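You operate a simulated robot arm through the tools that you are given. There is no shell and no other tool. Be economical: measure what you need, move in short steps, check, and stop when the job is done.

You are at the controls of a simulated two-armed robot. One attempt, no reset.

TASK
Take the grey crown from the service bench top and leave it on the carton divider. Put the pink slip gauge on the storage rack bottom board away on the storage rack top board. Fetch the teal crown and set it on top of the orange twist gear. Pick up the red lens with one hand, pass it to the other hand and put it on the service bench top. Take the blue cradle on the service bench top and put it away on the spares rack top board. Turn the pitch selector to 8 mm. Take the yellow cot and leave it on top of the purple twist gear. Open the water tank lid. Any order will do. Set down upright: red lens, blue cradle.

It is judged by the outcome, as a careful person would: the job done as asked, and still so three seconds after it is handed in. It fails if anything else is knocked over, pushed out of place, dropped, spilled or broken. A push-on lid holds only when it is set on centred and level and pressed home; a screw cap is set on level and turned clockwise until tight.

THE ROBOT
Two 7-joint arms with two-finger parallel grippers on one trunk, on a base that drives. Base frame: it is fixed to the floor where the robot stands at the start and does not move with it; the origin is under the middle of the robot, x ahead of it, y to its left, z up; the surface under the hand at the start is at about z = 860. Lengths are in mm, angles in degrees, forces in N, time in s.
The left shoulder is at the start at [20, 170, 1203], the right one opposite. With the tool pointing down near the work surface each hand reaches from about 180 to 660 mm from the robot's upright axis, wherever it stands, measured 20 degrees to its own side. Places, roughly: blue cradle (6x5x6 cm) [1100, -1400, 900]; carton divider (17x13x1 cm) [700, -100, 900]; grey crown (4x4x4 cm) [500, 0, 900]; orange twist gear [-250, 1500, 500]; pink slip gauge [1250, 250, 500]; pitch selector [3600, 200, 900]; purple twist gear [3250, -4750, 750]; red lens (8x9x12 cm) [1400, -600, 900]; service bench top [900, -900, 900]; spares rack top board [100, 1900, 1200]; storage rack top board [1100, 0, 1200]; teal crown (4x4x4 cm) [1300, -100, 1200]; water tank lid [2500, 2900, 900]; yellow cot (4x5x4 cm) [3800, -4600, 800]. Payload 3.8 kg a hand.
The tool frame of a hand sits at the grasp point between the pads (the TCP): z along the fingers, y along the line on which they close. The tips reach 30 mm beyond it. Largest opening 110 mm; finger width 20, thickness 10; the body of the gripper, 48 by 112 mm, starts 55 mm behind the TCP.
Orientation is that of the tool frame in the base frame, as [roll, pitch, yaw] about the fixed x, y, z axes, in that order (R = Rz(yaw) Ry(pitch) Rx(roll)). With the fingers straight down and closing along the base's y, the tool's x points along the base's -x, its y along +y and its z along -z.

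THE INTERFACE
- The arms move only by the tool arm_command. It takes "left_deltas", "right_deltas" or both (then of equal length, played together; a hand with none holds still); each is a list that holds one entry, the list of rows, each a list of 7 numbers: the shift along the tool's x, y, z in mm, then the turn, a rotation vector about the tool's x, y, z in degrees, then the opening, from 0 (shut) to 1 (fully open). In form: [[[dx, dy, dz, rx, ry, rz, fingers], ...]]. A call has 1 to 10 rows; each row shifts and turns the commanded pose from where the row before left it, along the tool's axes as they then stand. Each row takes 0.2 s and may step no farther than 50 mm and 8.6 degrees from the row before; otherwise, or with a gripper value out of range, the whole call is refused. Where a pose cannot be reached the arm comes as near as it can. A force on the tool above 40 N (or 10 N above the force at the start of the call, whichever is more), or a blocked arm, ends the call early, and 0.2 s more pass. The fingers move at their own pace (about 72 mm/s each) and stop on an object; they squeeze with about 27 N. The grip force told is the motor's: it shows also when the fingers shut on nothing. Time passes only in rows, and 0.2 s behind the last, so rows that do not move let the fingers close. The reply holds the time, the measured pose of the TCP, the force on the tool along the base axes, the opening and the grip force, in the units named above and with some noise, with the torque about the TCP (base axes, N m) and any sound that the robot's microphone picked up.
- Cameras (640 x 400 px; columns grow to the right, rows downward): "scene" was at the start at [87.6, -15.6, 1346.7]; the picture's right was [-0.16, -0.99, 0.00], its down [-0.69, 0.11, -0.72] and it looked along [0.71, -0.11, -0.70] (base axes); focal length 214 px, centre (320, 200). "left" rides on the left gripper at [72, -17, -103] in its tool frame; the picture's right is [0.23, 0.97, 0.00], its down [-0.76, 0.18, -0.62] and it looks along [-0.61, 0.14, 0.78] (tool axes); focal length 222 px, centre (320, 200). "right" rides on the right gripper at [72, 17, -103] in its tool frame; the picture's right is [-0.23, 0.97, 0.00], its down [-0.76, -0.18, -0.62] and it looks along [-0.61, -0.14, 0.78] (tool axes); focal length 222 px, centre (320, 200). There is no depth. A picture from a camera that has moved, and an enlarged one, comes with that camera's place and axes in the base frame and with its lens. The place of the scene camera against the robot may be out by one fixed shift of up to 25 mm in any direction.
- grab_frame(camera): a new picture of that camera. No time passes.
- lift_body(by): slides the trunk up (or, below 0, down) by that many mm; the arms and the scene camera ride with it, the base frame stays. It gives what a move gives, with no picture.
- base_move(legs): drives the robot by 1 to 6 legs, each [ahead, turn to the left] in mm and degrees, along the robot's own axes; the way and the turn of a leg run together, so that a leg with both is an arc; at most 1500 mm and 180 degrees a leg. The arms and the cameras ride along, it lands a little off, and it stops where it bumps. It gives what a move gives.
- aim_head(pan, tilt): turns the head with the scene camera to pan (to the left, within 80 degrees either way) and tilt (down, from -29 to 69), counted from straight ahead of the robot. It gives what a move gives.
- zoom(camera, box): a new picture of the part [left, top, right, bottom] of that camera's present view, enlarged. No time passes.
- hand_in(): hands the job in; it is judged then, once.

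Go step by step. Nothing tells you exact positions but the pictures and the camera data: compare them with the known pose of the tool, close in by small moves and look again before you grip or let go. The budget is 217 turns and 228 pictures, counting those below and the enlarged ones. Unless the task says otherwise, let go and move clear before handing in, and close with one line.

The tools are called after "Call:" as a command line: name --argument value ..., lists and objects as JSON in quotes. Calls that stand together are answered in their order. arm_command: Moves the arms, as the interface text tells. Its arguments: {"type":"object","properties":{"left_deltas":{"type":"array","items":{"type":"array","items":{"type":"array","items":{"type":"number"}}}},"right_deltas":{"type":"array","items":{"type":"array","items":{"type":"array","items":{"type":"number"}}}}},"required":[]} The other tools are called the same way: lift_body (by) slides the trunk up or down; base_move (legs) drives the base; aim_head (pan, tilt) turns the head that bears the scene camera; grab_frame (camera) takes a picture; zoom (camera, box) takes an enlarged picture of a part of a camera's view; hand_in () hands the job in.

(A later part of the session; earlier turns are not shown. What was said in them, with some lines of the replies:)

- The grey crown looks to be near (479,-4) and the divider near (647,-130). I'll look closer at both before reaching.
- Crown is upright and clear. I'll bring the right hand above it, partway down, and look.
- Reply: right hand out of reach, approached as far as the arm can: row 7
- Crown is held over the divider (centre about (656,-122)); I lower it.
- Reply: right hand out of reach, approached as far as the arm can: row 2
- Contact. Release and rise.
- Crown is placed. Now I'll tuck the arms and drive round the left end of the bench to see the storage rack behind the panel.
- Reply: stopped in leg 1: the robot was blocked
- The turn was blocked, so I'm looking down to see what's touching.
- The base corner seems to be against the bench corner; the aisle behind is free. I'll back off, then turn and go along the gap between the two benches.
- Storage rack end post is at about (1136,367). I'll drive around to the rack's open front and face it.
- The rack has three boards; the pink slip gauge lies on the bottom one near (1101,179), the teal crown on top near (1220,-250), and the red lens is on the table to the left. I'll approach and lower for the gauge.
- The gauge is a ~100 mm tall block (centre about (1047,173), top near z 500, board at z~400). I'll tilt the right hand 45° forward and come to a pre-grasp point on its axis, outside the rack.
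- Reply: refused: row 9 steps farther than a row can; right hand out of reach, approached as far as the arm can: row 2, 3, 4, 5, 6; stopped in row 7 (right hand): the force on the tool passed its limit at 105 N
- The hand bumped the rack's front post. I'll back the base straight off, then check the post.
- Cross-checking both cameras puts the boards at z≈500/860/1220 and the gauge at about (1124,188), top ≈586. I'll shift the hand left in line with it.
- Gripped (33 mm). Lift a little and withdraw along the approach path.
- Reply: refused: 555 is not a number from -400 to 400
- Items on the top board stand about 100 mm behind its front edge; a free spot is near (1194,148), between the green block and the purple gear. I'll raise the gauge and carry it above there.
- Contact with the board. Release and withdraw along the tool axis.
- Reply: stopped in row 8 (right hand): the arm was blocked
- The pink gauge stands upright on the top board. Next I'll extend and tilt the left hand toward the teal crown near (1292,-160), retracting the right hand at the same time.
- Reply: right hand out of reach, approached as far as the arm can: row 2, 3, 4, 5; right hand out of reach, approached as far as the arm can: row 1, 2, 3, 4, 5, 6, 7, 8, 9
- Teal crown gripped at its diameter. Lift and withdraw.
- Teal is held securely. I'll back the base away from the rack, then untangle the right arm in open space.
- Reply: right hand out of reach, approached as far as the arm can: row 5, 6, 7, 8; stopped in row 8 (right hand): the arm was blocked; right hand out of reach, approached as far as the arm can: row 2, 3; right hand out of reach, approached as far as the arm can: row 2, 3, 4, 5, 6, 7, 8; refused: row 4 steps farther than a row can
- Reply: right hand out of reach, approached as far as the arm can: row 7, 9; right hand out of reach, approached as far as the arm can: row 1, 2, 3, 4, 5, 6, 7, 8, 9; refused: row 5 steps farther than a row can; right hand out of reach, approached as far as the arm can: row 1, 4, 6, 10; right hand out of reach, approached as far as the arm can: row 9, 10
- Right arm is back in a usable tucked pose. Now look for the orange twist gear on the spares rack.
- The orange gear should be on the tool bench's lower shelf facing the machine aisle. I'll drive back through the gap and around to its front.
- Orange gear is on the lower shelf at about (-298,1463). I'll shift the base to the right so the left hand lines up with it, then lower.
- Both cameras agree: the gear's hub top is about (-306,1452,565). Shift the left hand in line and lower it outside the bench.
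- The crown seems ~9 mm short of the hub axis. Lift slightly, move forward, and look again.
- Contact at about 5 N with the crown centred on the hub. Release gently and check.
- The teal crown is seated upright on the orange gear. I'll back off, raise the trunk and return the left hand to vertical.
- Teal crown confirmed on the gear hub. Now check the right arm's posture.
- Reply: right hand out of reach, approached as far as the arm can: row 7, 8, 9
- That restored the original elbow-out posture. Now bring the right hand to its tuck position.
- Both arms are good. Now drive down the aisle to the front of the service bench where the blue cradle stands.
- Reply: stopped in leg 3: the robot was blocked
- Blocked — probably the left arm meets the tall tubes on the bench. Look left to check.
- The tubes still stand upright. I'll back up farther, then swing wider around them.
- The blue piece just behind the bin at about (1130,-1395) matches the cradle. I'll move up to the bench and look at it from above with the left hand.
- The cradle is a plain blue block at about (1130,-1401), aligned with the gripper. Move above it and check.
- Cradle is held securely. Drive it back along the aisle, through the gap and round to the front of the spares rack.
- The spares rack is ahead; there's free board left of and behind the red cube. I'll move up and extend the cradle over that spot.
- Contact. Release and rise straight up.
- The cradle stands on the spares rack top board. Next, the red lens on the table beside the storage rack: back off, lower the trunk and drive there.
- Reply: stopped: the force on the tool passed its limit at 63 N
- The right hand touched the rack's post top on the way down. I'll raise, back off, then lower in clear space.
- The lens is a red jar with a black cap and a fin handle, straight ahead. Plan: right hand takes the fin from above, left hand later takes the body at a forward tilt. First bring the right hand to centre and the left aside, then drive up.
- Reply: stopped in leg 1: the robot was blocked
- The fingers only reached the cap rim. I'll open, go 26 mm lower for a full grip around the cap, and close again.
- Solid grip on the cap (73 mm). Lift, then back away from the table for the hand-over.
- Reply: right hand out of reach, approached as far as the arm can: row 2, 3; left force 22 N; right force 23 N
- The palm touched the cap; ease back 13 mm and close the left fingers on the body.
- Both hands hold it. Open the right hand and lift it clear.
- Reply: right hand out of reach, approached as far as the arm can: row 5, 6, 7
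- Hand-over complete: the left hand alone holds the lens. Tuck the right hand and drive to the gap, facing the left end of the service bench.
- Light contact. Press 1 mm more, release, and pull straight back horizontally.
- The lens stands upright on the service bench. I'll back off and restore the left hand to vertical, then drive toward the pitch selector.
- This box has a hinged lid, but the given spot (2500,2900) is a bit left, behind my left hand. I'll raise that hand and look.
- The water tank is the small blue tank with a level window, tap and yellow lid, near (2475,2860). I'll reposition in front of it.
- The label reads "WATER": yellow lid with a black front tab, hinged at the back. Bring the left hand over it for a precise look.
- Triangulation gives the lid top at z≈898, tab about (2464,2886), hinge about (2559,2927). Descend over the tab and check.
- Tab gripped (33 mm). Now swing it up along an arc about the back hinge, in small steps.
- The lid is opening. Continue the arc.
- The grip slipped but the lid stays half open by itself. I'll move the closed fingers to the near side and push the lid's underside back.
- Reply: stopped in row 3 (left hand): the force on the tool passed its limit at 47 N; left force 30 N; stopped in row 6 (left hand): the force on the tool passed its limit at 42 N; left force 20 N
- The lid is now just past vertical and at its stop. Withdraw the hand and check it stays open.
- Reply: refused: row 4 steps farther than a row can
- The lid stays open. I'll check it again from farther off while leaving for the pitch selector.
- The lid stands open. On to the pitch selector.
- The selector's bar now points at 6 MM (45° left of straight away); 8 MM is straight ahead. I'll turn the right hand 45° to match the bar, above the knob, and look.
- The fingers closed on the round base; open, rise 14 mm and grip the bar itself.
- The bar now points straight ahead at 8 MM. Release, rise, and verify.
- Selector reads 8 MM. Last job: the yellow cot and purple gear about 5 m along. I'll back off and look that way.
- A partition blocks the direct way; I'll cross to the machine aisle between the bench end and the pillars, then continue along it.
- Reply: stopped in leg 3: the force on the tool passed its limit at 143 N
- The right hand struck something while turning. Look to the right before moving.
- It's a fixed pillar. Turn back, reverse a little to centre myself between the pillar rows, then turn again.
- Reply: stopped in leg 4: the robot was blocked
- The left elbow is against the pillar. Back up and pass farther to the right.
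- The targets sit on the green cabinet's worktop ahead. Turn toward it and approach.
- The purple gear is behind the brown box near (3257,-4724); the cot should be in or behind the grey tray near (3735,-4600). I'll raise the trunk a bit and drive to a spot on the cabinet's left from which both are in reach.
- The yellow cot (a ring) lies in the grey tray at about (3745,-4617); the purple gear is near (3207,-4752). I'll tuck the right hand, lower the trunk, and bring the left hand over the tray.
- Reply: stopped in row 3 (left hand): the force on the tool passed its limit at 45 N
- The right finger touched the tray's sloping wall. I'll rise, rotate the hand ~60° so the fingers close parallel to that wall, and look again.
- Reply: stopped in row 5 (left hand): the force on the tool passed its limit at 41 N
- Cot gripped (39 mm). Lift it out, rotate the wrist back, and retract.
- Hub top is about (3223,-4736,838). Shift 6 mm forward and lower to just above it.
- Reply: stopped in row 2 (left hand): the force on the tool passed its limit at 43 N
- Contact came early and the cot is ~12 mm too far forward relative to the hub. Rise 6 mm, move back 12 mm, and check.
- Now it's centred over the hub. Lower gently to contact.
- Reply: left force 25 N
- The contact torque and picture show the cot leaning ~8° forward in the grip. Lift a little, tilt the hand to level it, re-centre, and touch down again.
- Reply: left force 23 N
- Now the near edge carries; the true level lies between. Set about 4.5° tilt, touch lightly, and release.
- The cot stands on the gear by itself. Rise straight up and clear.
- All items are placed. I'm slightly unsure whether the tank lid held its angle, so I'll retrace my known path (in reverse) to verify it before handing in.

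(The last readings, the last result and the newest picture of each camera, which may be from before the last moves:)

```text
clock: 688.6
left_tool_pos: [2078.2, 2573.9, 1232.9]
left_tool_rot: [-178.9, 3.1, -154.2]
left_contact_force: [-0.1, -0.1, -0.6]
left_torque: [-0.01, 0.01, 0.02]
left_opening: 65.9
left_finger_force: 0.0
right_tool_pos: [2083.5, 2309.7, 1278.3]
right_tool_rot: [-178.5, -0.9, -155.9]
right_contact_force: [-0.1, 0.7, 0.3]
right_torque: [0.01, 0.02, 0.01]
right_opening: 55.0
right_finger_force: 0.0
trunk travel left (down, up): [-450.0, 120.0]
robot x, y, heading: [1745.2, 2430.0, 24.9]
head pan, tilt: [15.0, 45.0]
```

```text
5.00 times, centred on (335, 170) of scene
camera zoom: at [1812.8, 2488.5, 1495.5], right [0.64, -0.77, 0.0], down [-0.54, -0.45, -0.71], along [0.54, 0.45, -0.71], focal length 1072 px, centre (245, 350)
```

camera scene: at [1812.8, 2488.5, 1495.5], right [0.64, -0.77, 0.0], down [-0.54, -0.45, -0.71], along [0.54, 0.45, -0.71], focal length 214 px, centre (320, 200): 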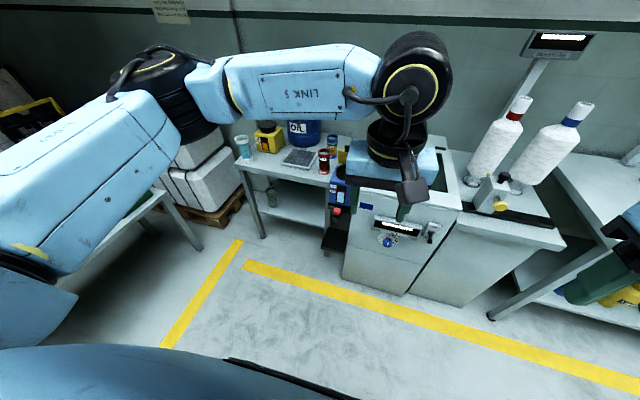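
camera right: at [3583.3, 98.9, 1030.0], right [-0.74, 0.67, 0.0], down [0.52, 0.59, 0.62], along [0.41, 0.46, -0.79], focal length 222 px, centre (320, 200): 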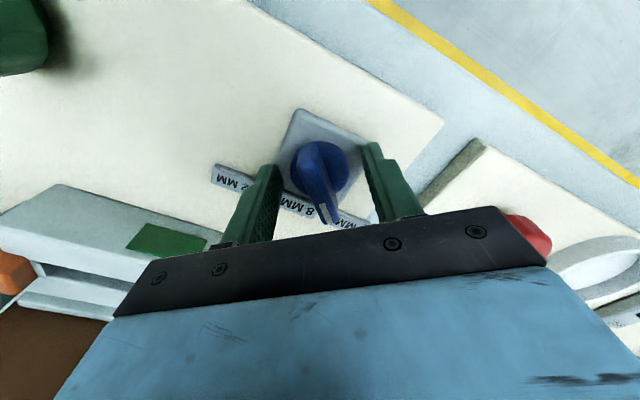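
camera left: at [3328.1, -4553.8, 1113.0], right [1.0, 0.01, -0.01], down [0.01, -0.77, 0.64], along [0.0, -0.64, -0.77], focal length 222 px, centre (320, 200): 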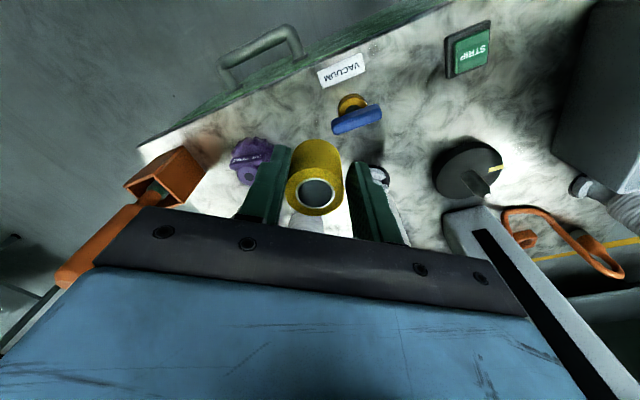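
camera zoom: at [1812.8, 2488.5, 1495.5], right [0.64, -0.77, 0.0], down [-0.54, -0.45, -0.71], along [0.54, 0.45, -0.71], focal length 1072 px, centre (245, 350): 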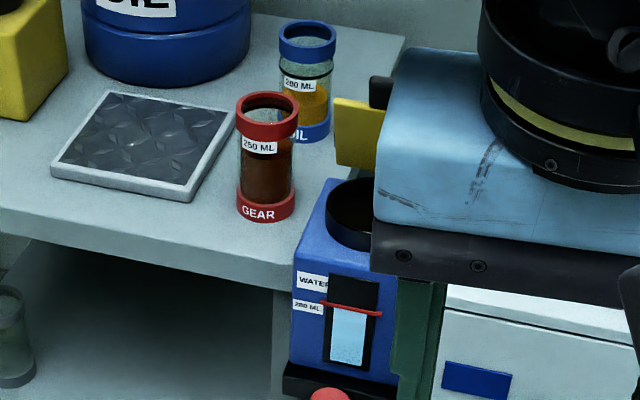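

The lid is still open at roughly 75–80°. For certainty I'll nudge it a bit farther back, slowly.

Call:
base_move --legs '[[340, 0]]'

Call:
lift_body --by -150

```text
clock: 690.9
left_tool_pos: [2385.6, 2716.9, 1233.2]
left_tool_rot: [-178.9, 2.8, -154.2]
left_contact_force: [0.3, -0.7, 0.2]
left_torque: [-0.02, 0.02, -0.04]
left_opening: 65.6
left_finger_force: 0.2
right_tool_pos: [2393.4, 2452.7, 1278.9]
right_tool_rot: [-178.4, -1.0, -155.7]
right_contact_force: [0.4, -0.6, -0.9]
right_torque: [-0.02, 0.01, 0.0]
right_opening: 55.1
right_finger_force: 0.1
trunk travel left (down, up): [-450.0, 120.0]
robot x, y, heading: [2055.2, 2573.9, 24.9]
head pan, tilt: [15.0, 45.0]
```

```text
clock: 692.6
left_tool_pos: [2386.3, 2716.3, 1083.3]
left_tool_rot: [-178.9, 3.1, -154.3]
left_contact_force: [-0.6, 0.3, -0.7]
left_torque: [-0.03, -0.01, 0.01]
left_opening: 66.2
left_finger_force: 0.0
right_tool_pos: [2393.6, 2454.1, 1128.2]
right_tool_rot: [-178.4, -1.1, -155.8]
right_contact_force: [1.0, 0.1, -0.5]
right_torque: [-0.02, -0.02, 0.04]
right_opening: 54.9
right_finger_force: 0.0
trunk travel left (down, up): [-300.0, 270.0]
robot x, y, heading: [2055.3, 2571.9, 25.1]
head pan, tilt: [15.0, 45.0]
```

Call:
arm_command --left_deltas '[[[0, 39, 0, 0, 3, 0, 0], [0, 39, 0, 0, 0, 0, 0], [0, 38, 0, 0, 0, 0, 0], [-37, 0, 0, 0, 0, 0, 0], [-37, 0, 0, 0, 0, 0, 0], [-37, 0, 0, 0, 0, 0, 0], [-38, 0, 0, 0, 0, 0, 0], [0, 0, 45, 0, 0, 0, 0], [0, 0, 45, 0, 0, 0, 0], [0, 0, 5, 0, 0, 0, 0]]]'

Call:
zoom --camera "scene" --box '[270, 135, 380, 245]'

```text
clock: 694.8
left_tool_pos: [2471.2, 2883.1, 986.9]
left_tool_rot: [-178.9, 0.1, -154.4]
left_contact_force: [-0.9, 1.1, -0.2]
left_torque: [0.02, 0.01, -0.02]
left_opening: 0.0
left_finger_force: 26.7
right_tool_pos: [2392.8, 2452.3, 1128.2]
right_tool_rot: [-178.3, -1.0, -155.8]
right_contact_force: [0.5, 0.5, -0.6]
right_torque: [0.0, -0.01, 0.0]
right_opening: 55.1
right_finger_force: 0.0
trunk travel left (down, up): [-300.0, 270.0]
robot x, y, heading: [2055.3, 2571.7, 24.8]
head pan, tilt: [15.0, 45.0]
```

```text
3.64 times, centred on (325, 190) of scene
camera zoom: at [2121.7, 2631.2, 1345.5], right [0.64, -0.77, 0.0], down [-0.54, -0.45, -0.71], along [0.54, 0.45, -0.71], focal length 780 px, centre (302, 236)
```

zoom: 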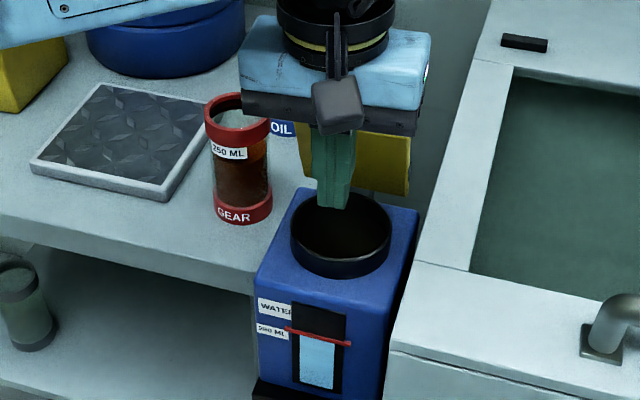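

Call:
arm_command --left_deltas '[[[-12, 0, 0, 0, 0, 0, 0], [-12, 0, 0, 0, 0, 0, 0], [-10, 0, 0, 0, 0, 0, 0], [-8, 0, 0, 0, 0, 0, 0], [-7, 0, 0, 0, 0, 0, 0], [-6, 0, 0, 0, 0, 0, 0], [-5, 0, 0, 0, 0, 0, 0], [-5, 0, 0, 0, 0, 0, 0], [-5, 0, 0, 0, 0, 0, 0]]]'

```text
clock: 696.8
left_tool_pos: [2534.4, 2913.8, 985.5]
left_tool_rot: [-178.9, -0.1, -154.4]
left_contact_force: [0.3, 0.5, -0.4]
left_torque: [0.0, 0.03, 0.01]
left_opening: 0.0
left_finger_force: 26.7
right_tool_pos: [2393.5, 2452.3, 1128.7]
right_tool_rot: [-178.4, -1.0, -155.9]
right_contact_force: [0.9, 0.0, -0.2]
right_torque: [0.0, 0.0, 0.0]
right_opening: 55.1
right_finger_force: 0.1
trunk travel left (down, up): [-300.0, 270.0]
robot x, y, heading: [2057.1, 2574.3, 24.8]
head pan, tilt: [15.0, 45.0]
```

Call:
arm_command --left_deltas '[[[-5, 0, 0, 0, 0, 0, 0], [-5, 0, 0, 0, 0, 0, 0], [-5, 0, 0, 0, 0, 0, 0], [-5, 0, 0, 0, 0, 0, 0], [-5, 0, 0, 0, 0, 0, 0], [-5, 0, 0, 0, 0, 0, 0]]]'

```text
clock: 698.2
left_tool_pos: [2562.1, 2926.5, 986.9]
left_tool_rot: [-178.9, 0.0, -154.4]
left_contact_force: [-0.6, 0.5, 0.5]
left_torque: [0.0, 0.0, 0.02]
left_opening: 0.0
left_finger_force: 26.9
right_tool_pos: [2393.0, 2452.8, 1128.6]
right_tool_rot: [-178.4, -1.1, -155.7]
right_contact_force: [0.5, 0.2, 0.3]
right_torque: [0.02, 0.02, 0.0]
right_opening: 54.8
right_finger_force: 0.0
trunk travel left (down, up): [-300.0, 270.0]
robot x, y, heading: [2055.4, 2569.4, 24.6]
head pan, tilt: [15.0, 45.0]
```

Call:
arm_command --left_deltas '[[[-5, 0, 0, 0, 0, 0, 0], [-5, 0, 0, 0, 0, 0, 0], [-5, 0, 0, 0, 0, 0, 0], [-5, 0, 0, 0, 0, 0, 0], [-5, 0, 0, 0, 0, 0, 0]]]'

Call:
zoom --camera "scene" --box '[270, 135, 380, 245]'

```text
clock: 699.6
left_tool_pos: [2574.2, 2930.8, 985.7]
left_tool_rot: [-179.1, -1.0, -154.5]
left_contact_force: [-16.2, -4.8, 7.2]
left_torque: [0.04, 0.44, -0.03]
left_opening: 0.2
left_finger_force: 27.1
left hand out of reach, approached as far as the arm can: row 5
right_tool_pos: [2390.2, 2452.5, 1129.2]
right_tool_rot: [-178.4, -0.8, -155.7]
right_contact_force: [-0.2, -0.4, 0.1]
right_torque: [0.0, 0.02, -0.05]
right_opening: 55.0
right_finger_force: 0.1
trunk travel left (down, up): [-300.0, 270.0]
robot x, y, heading: [2053.0, 2572.2, 24.9]
head pan, tilt: [15.0, 45.0]
stopped in row 5 (left hand): the force on the tool passed its limit at 40 N (the readings are from after the stop); the commanded pose is now the measured one
```

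```text
3.64 times, centred on (325, 190) of scene
camera zoom: at [2118.7, 2630.0, 1345.9], right [0.64, -0.77, 0.0], down [-0.54, -0.45, -0.71], along [0.54, 0.45, -0.71], focal length 780 px, centre (302, 236)
```

zoom: 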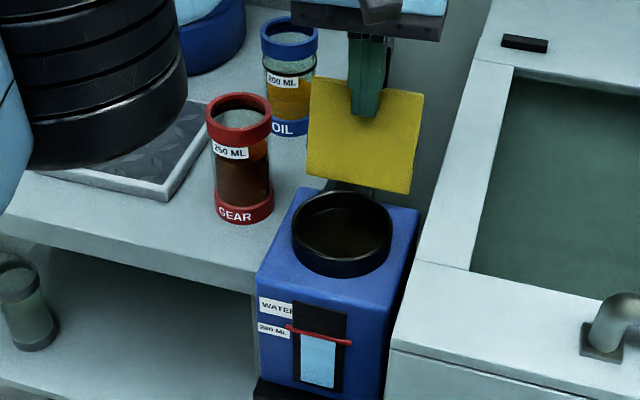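

The lid is now well past vertical at its stop. Withdraw the hand and back away.

Call:
arm_command --left_deltas '[[[15, 0, 0, 0, 0, 0, 0], [35, 0, 0, 0, 0, 0, 0], [40, 0, -10, 0, 0, 0, 0], [40, 0, -20, 0, 0, 0, 0], [35, 0, -25, 0, 0, 0, 0.3], [0, 0, 0, 0, 0, 0, 0.3]]]'

Call:
base_move --legs '[[-300, 0]]'

Call:
zoom --camera "scene" --box '[270, 80, 380, 190]'

```text
clock: 701.0
left_tool_pos: [2428.8, 2864.7, 1041.0]
left_tool_rot: [-179.1, -0.9, -154.4]
left_contact_force: [-0.7, 0.0, -0.1]
left_torque: [0.04, 0.02, 0.01]
left_opening: 33.0
left_finger_force: 0.1
right_tool_pos: [2393.2, 2452.4, 1127.4]
right_tool_rot: [-178.4, -0.9, -155.7]
right_contact_force: [-0.5, -0.3, -0.4]
right_torque: [-0.02, 0.0, -0.01]
right_opening: 55.1
right_finger_force: 0.1
trunk travel left (down, up): [-300.0, 270.0]
robot x, y, heading: [2053.7, 2576.8, 24.7]
head pan, tilt: [15.0, 45.0]
```

```text
clock: 703.1
left_tool_pos: [2154.8, 2738.6, 1042.4]
left_tool_rot: [-179.0, -0.9, -154.4]
left_contact_force: [0.3, 1.4, 0.4]
left_torque: [0.01, -0.02, -0.02]
left_opening: 32.9
left_finger_force: 0.1
right_tool_pos: [2119.3, 2326.9, 1128.7]
right_tool_rot: [-178.4, -1.1, -155.8]
right_contact_force: [-0.4, -0.1, 0.4]
right_torque: [0.02, -0.03, 0.02]
right_opening: 54.8
right_finger_force: 0.0
trunk travel left (down, up): [-300.0, 270.0]
robot x, y, heading: [1779.7, 2443.1, 25.0]
head pan, tilt: [15.0, 45.0]
```

```text
3.64 times, centred on (325, 135) of scene
camera zoom: at [1847.9, 2504.6, 1345.5], right [0.64, -0.77, 0.0], down [-0.54, -0.45, -0.71], along [0.54, 0.45, -0.71], focal length 780 px, centre (302, 436)
```

zoom: 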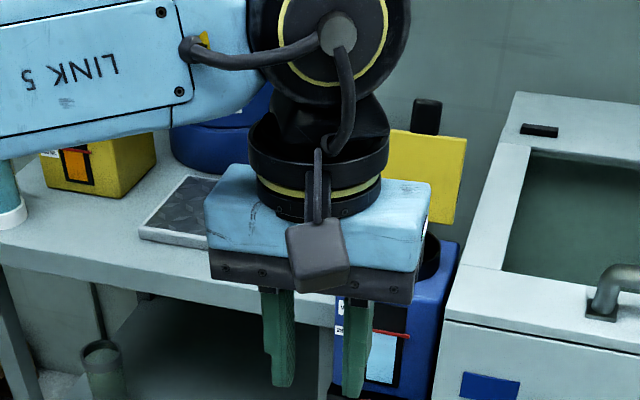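

The lid stands wide open, and as far as my pictures show every other item is in its place. Handing in.

Call:
hand_in

```text
The job is handed in.
```

All eight jobs are done and handed in; I looked at each result after letting go, but bumped a rack post, the tubes on the bench and a pillar on the way, with nothing seen knocked over.
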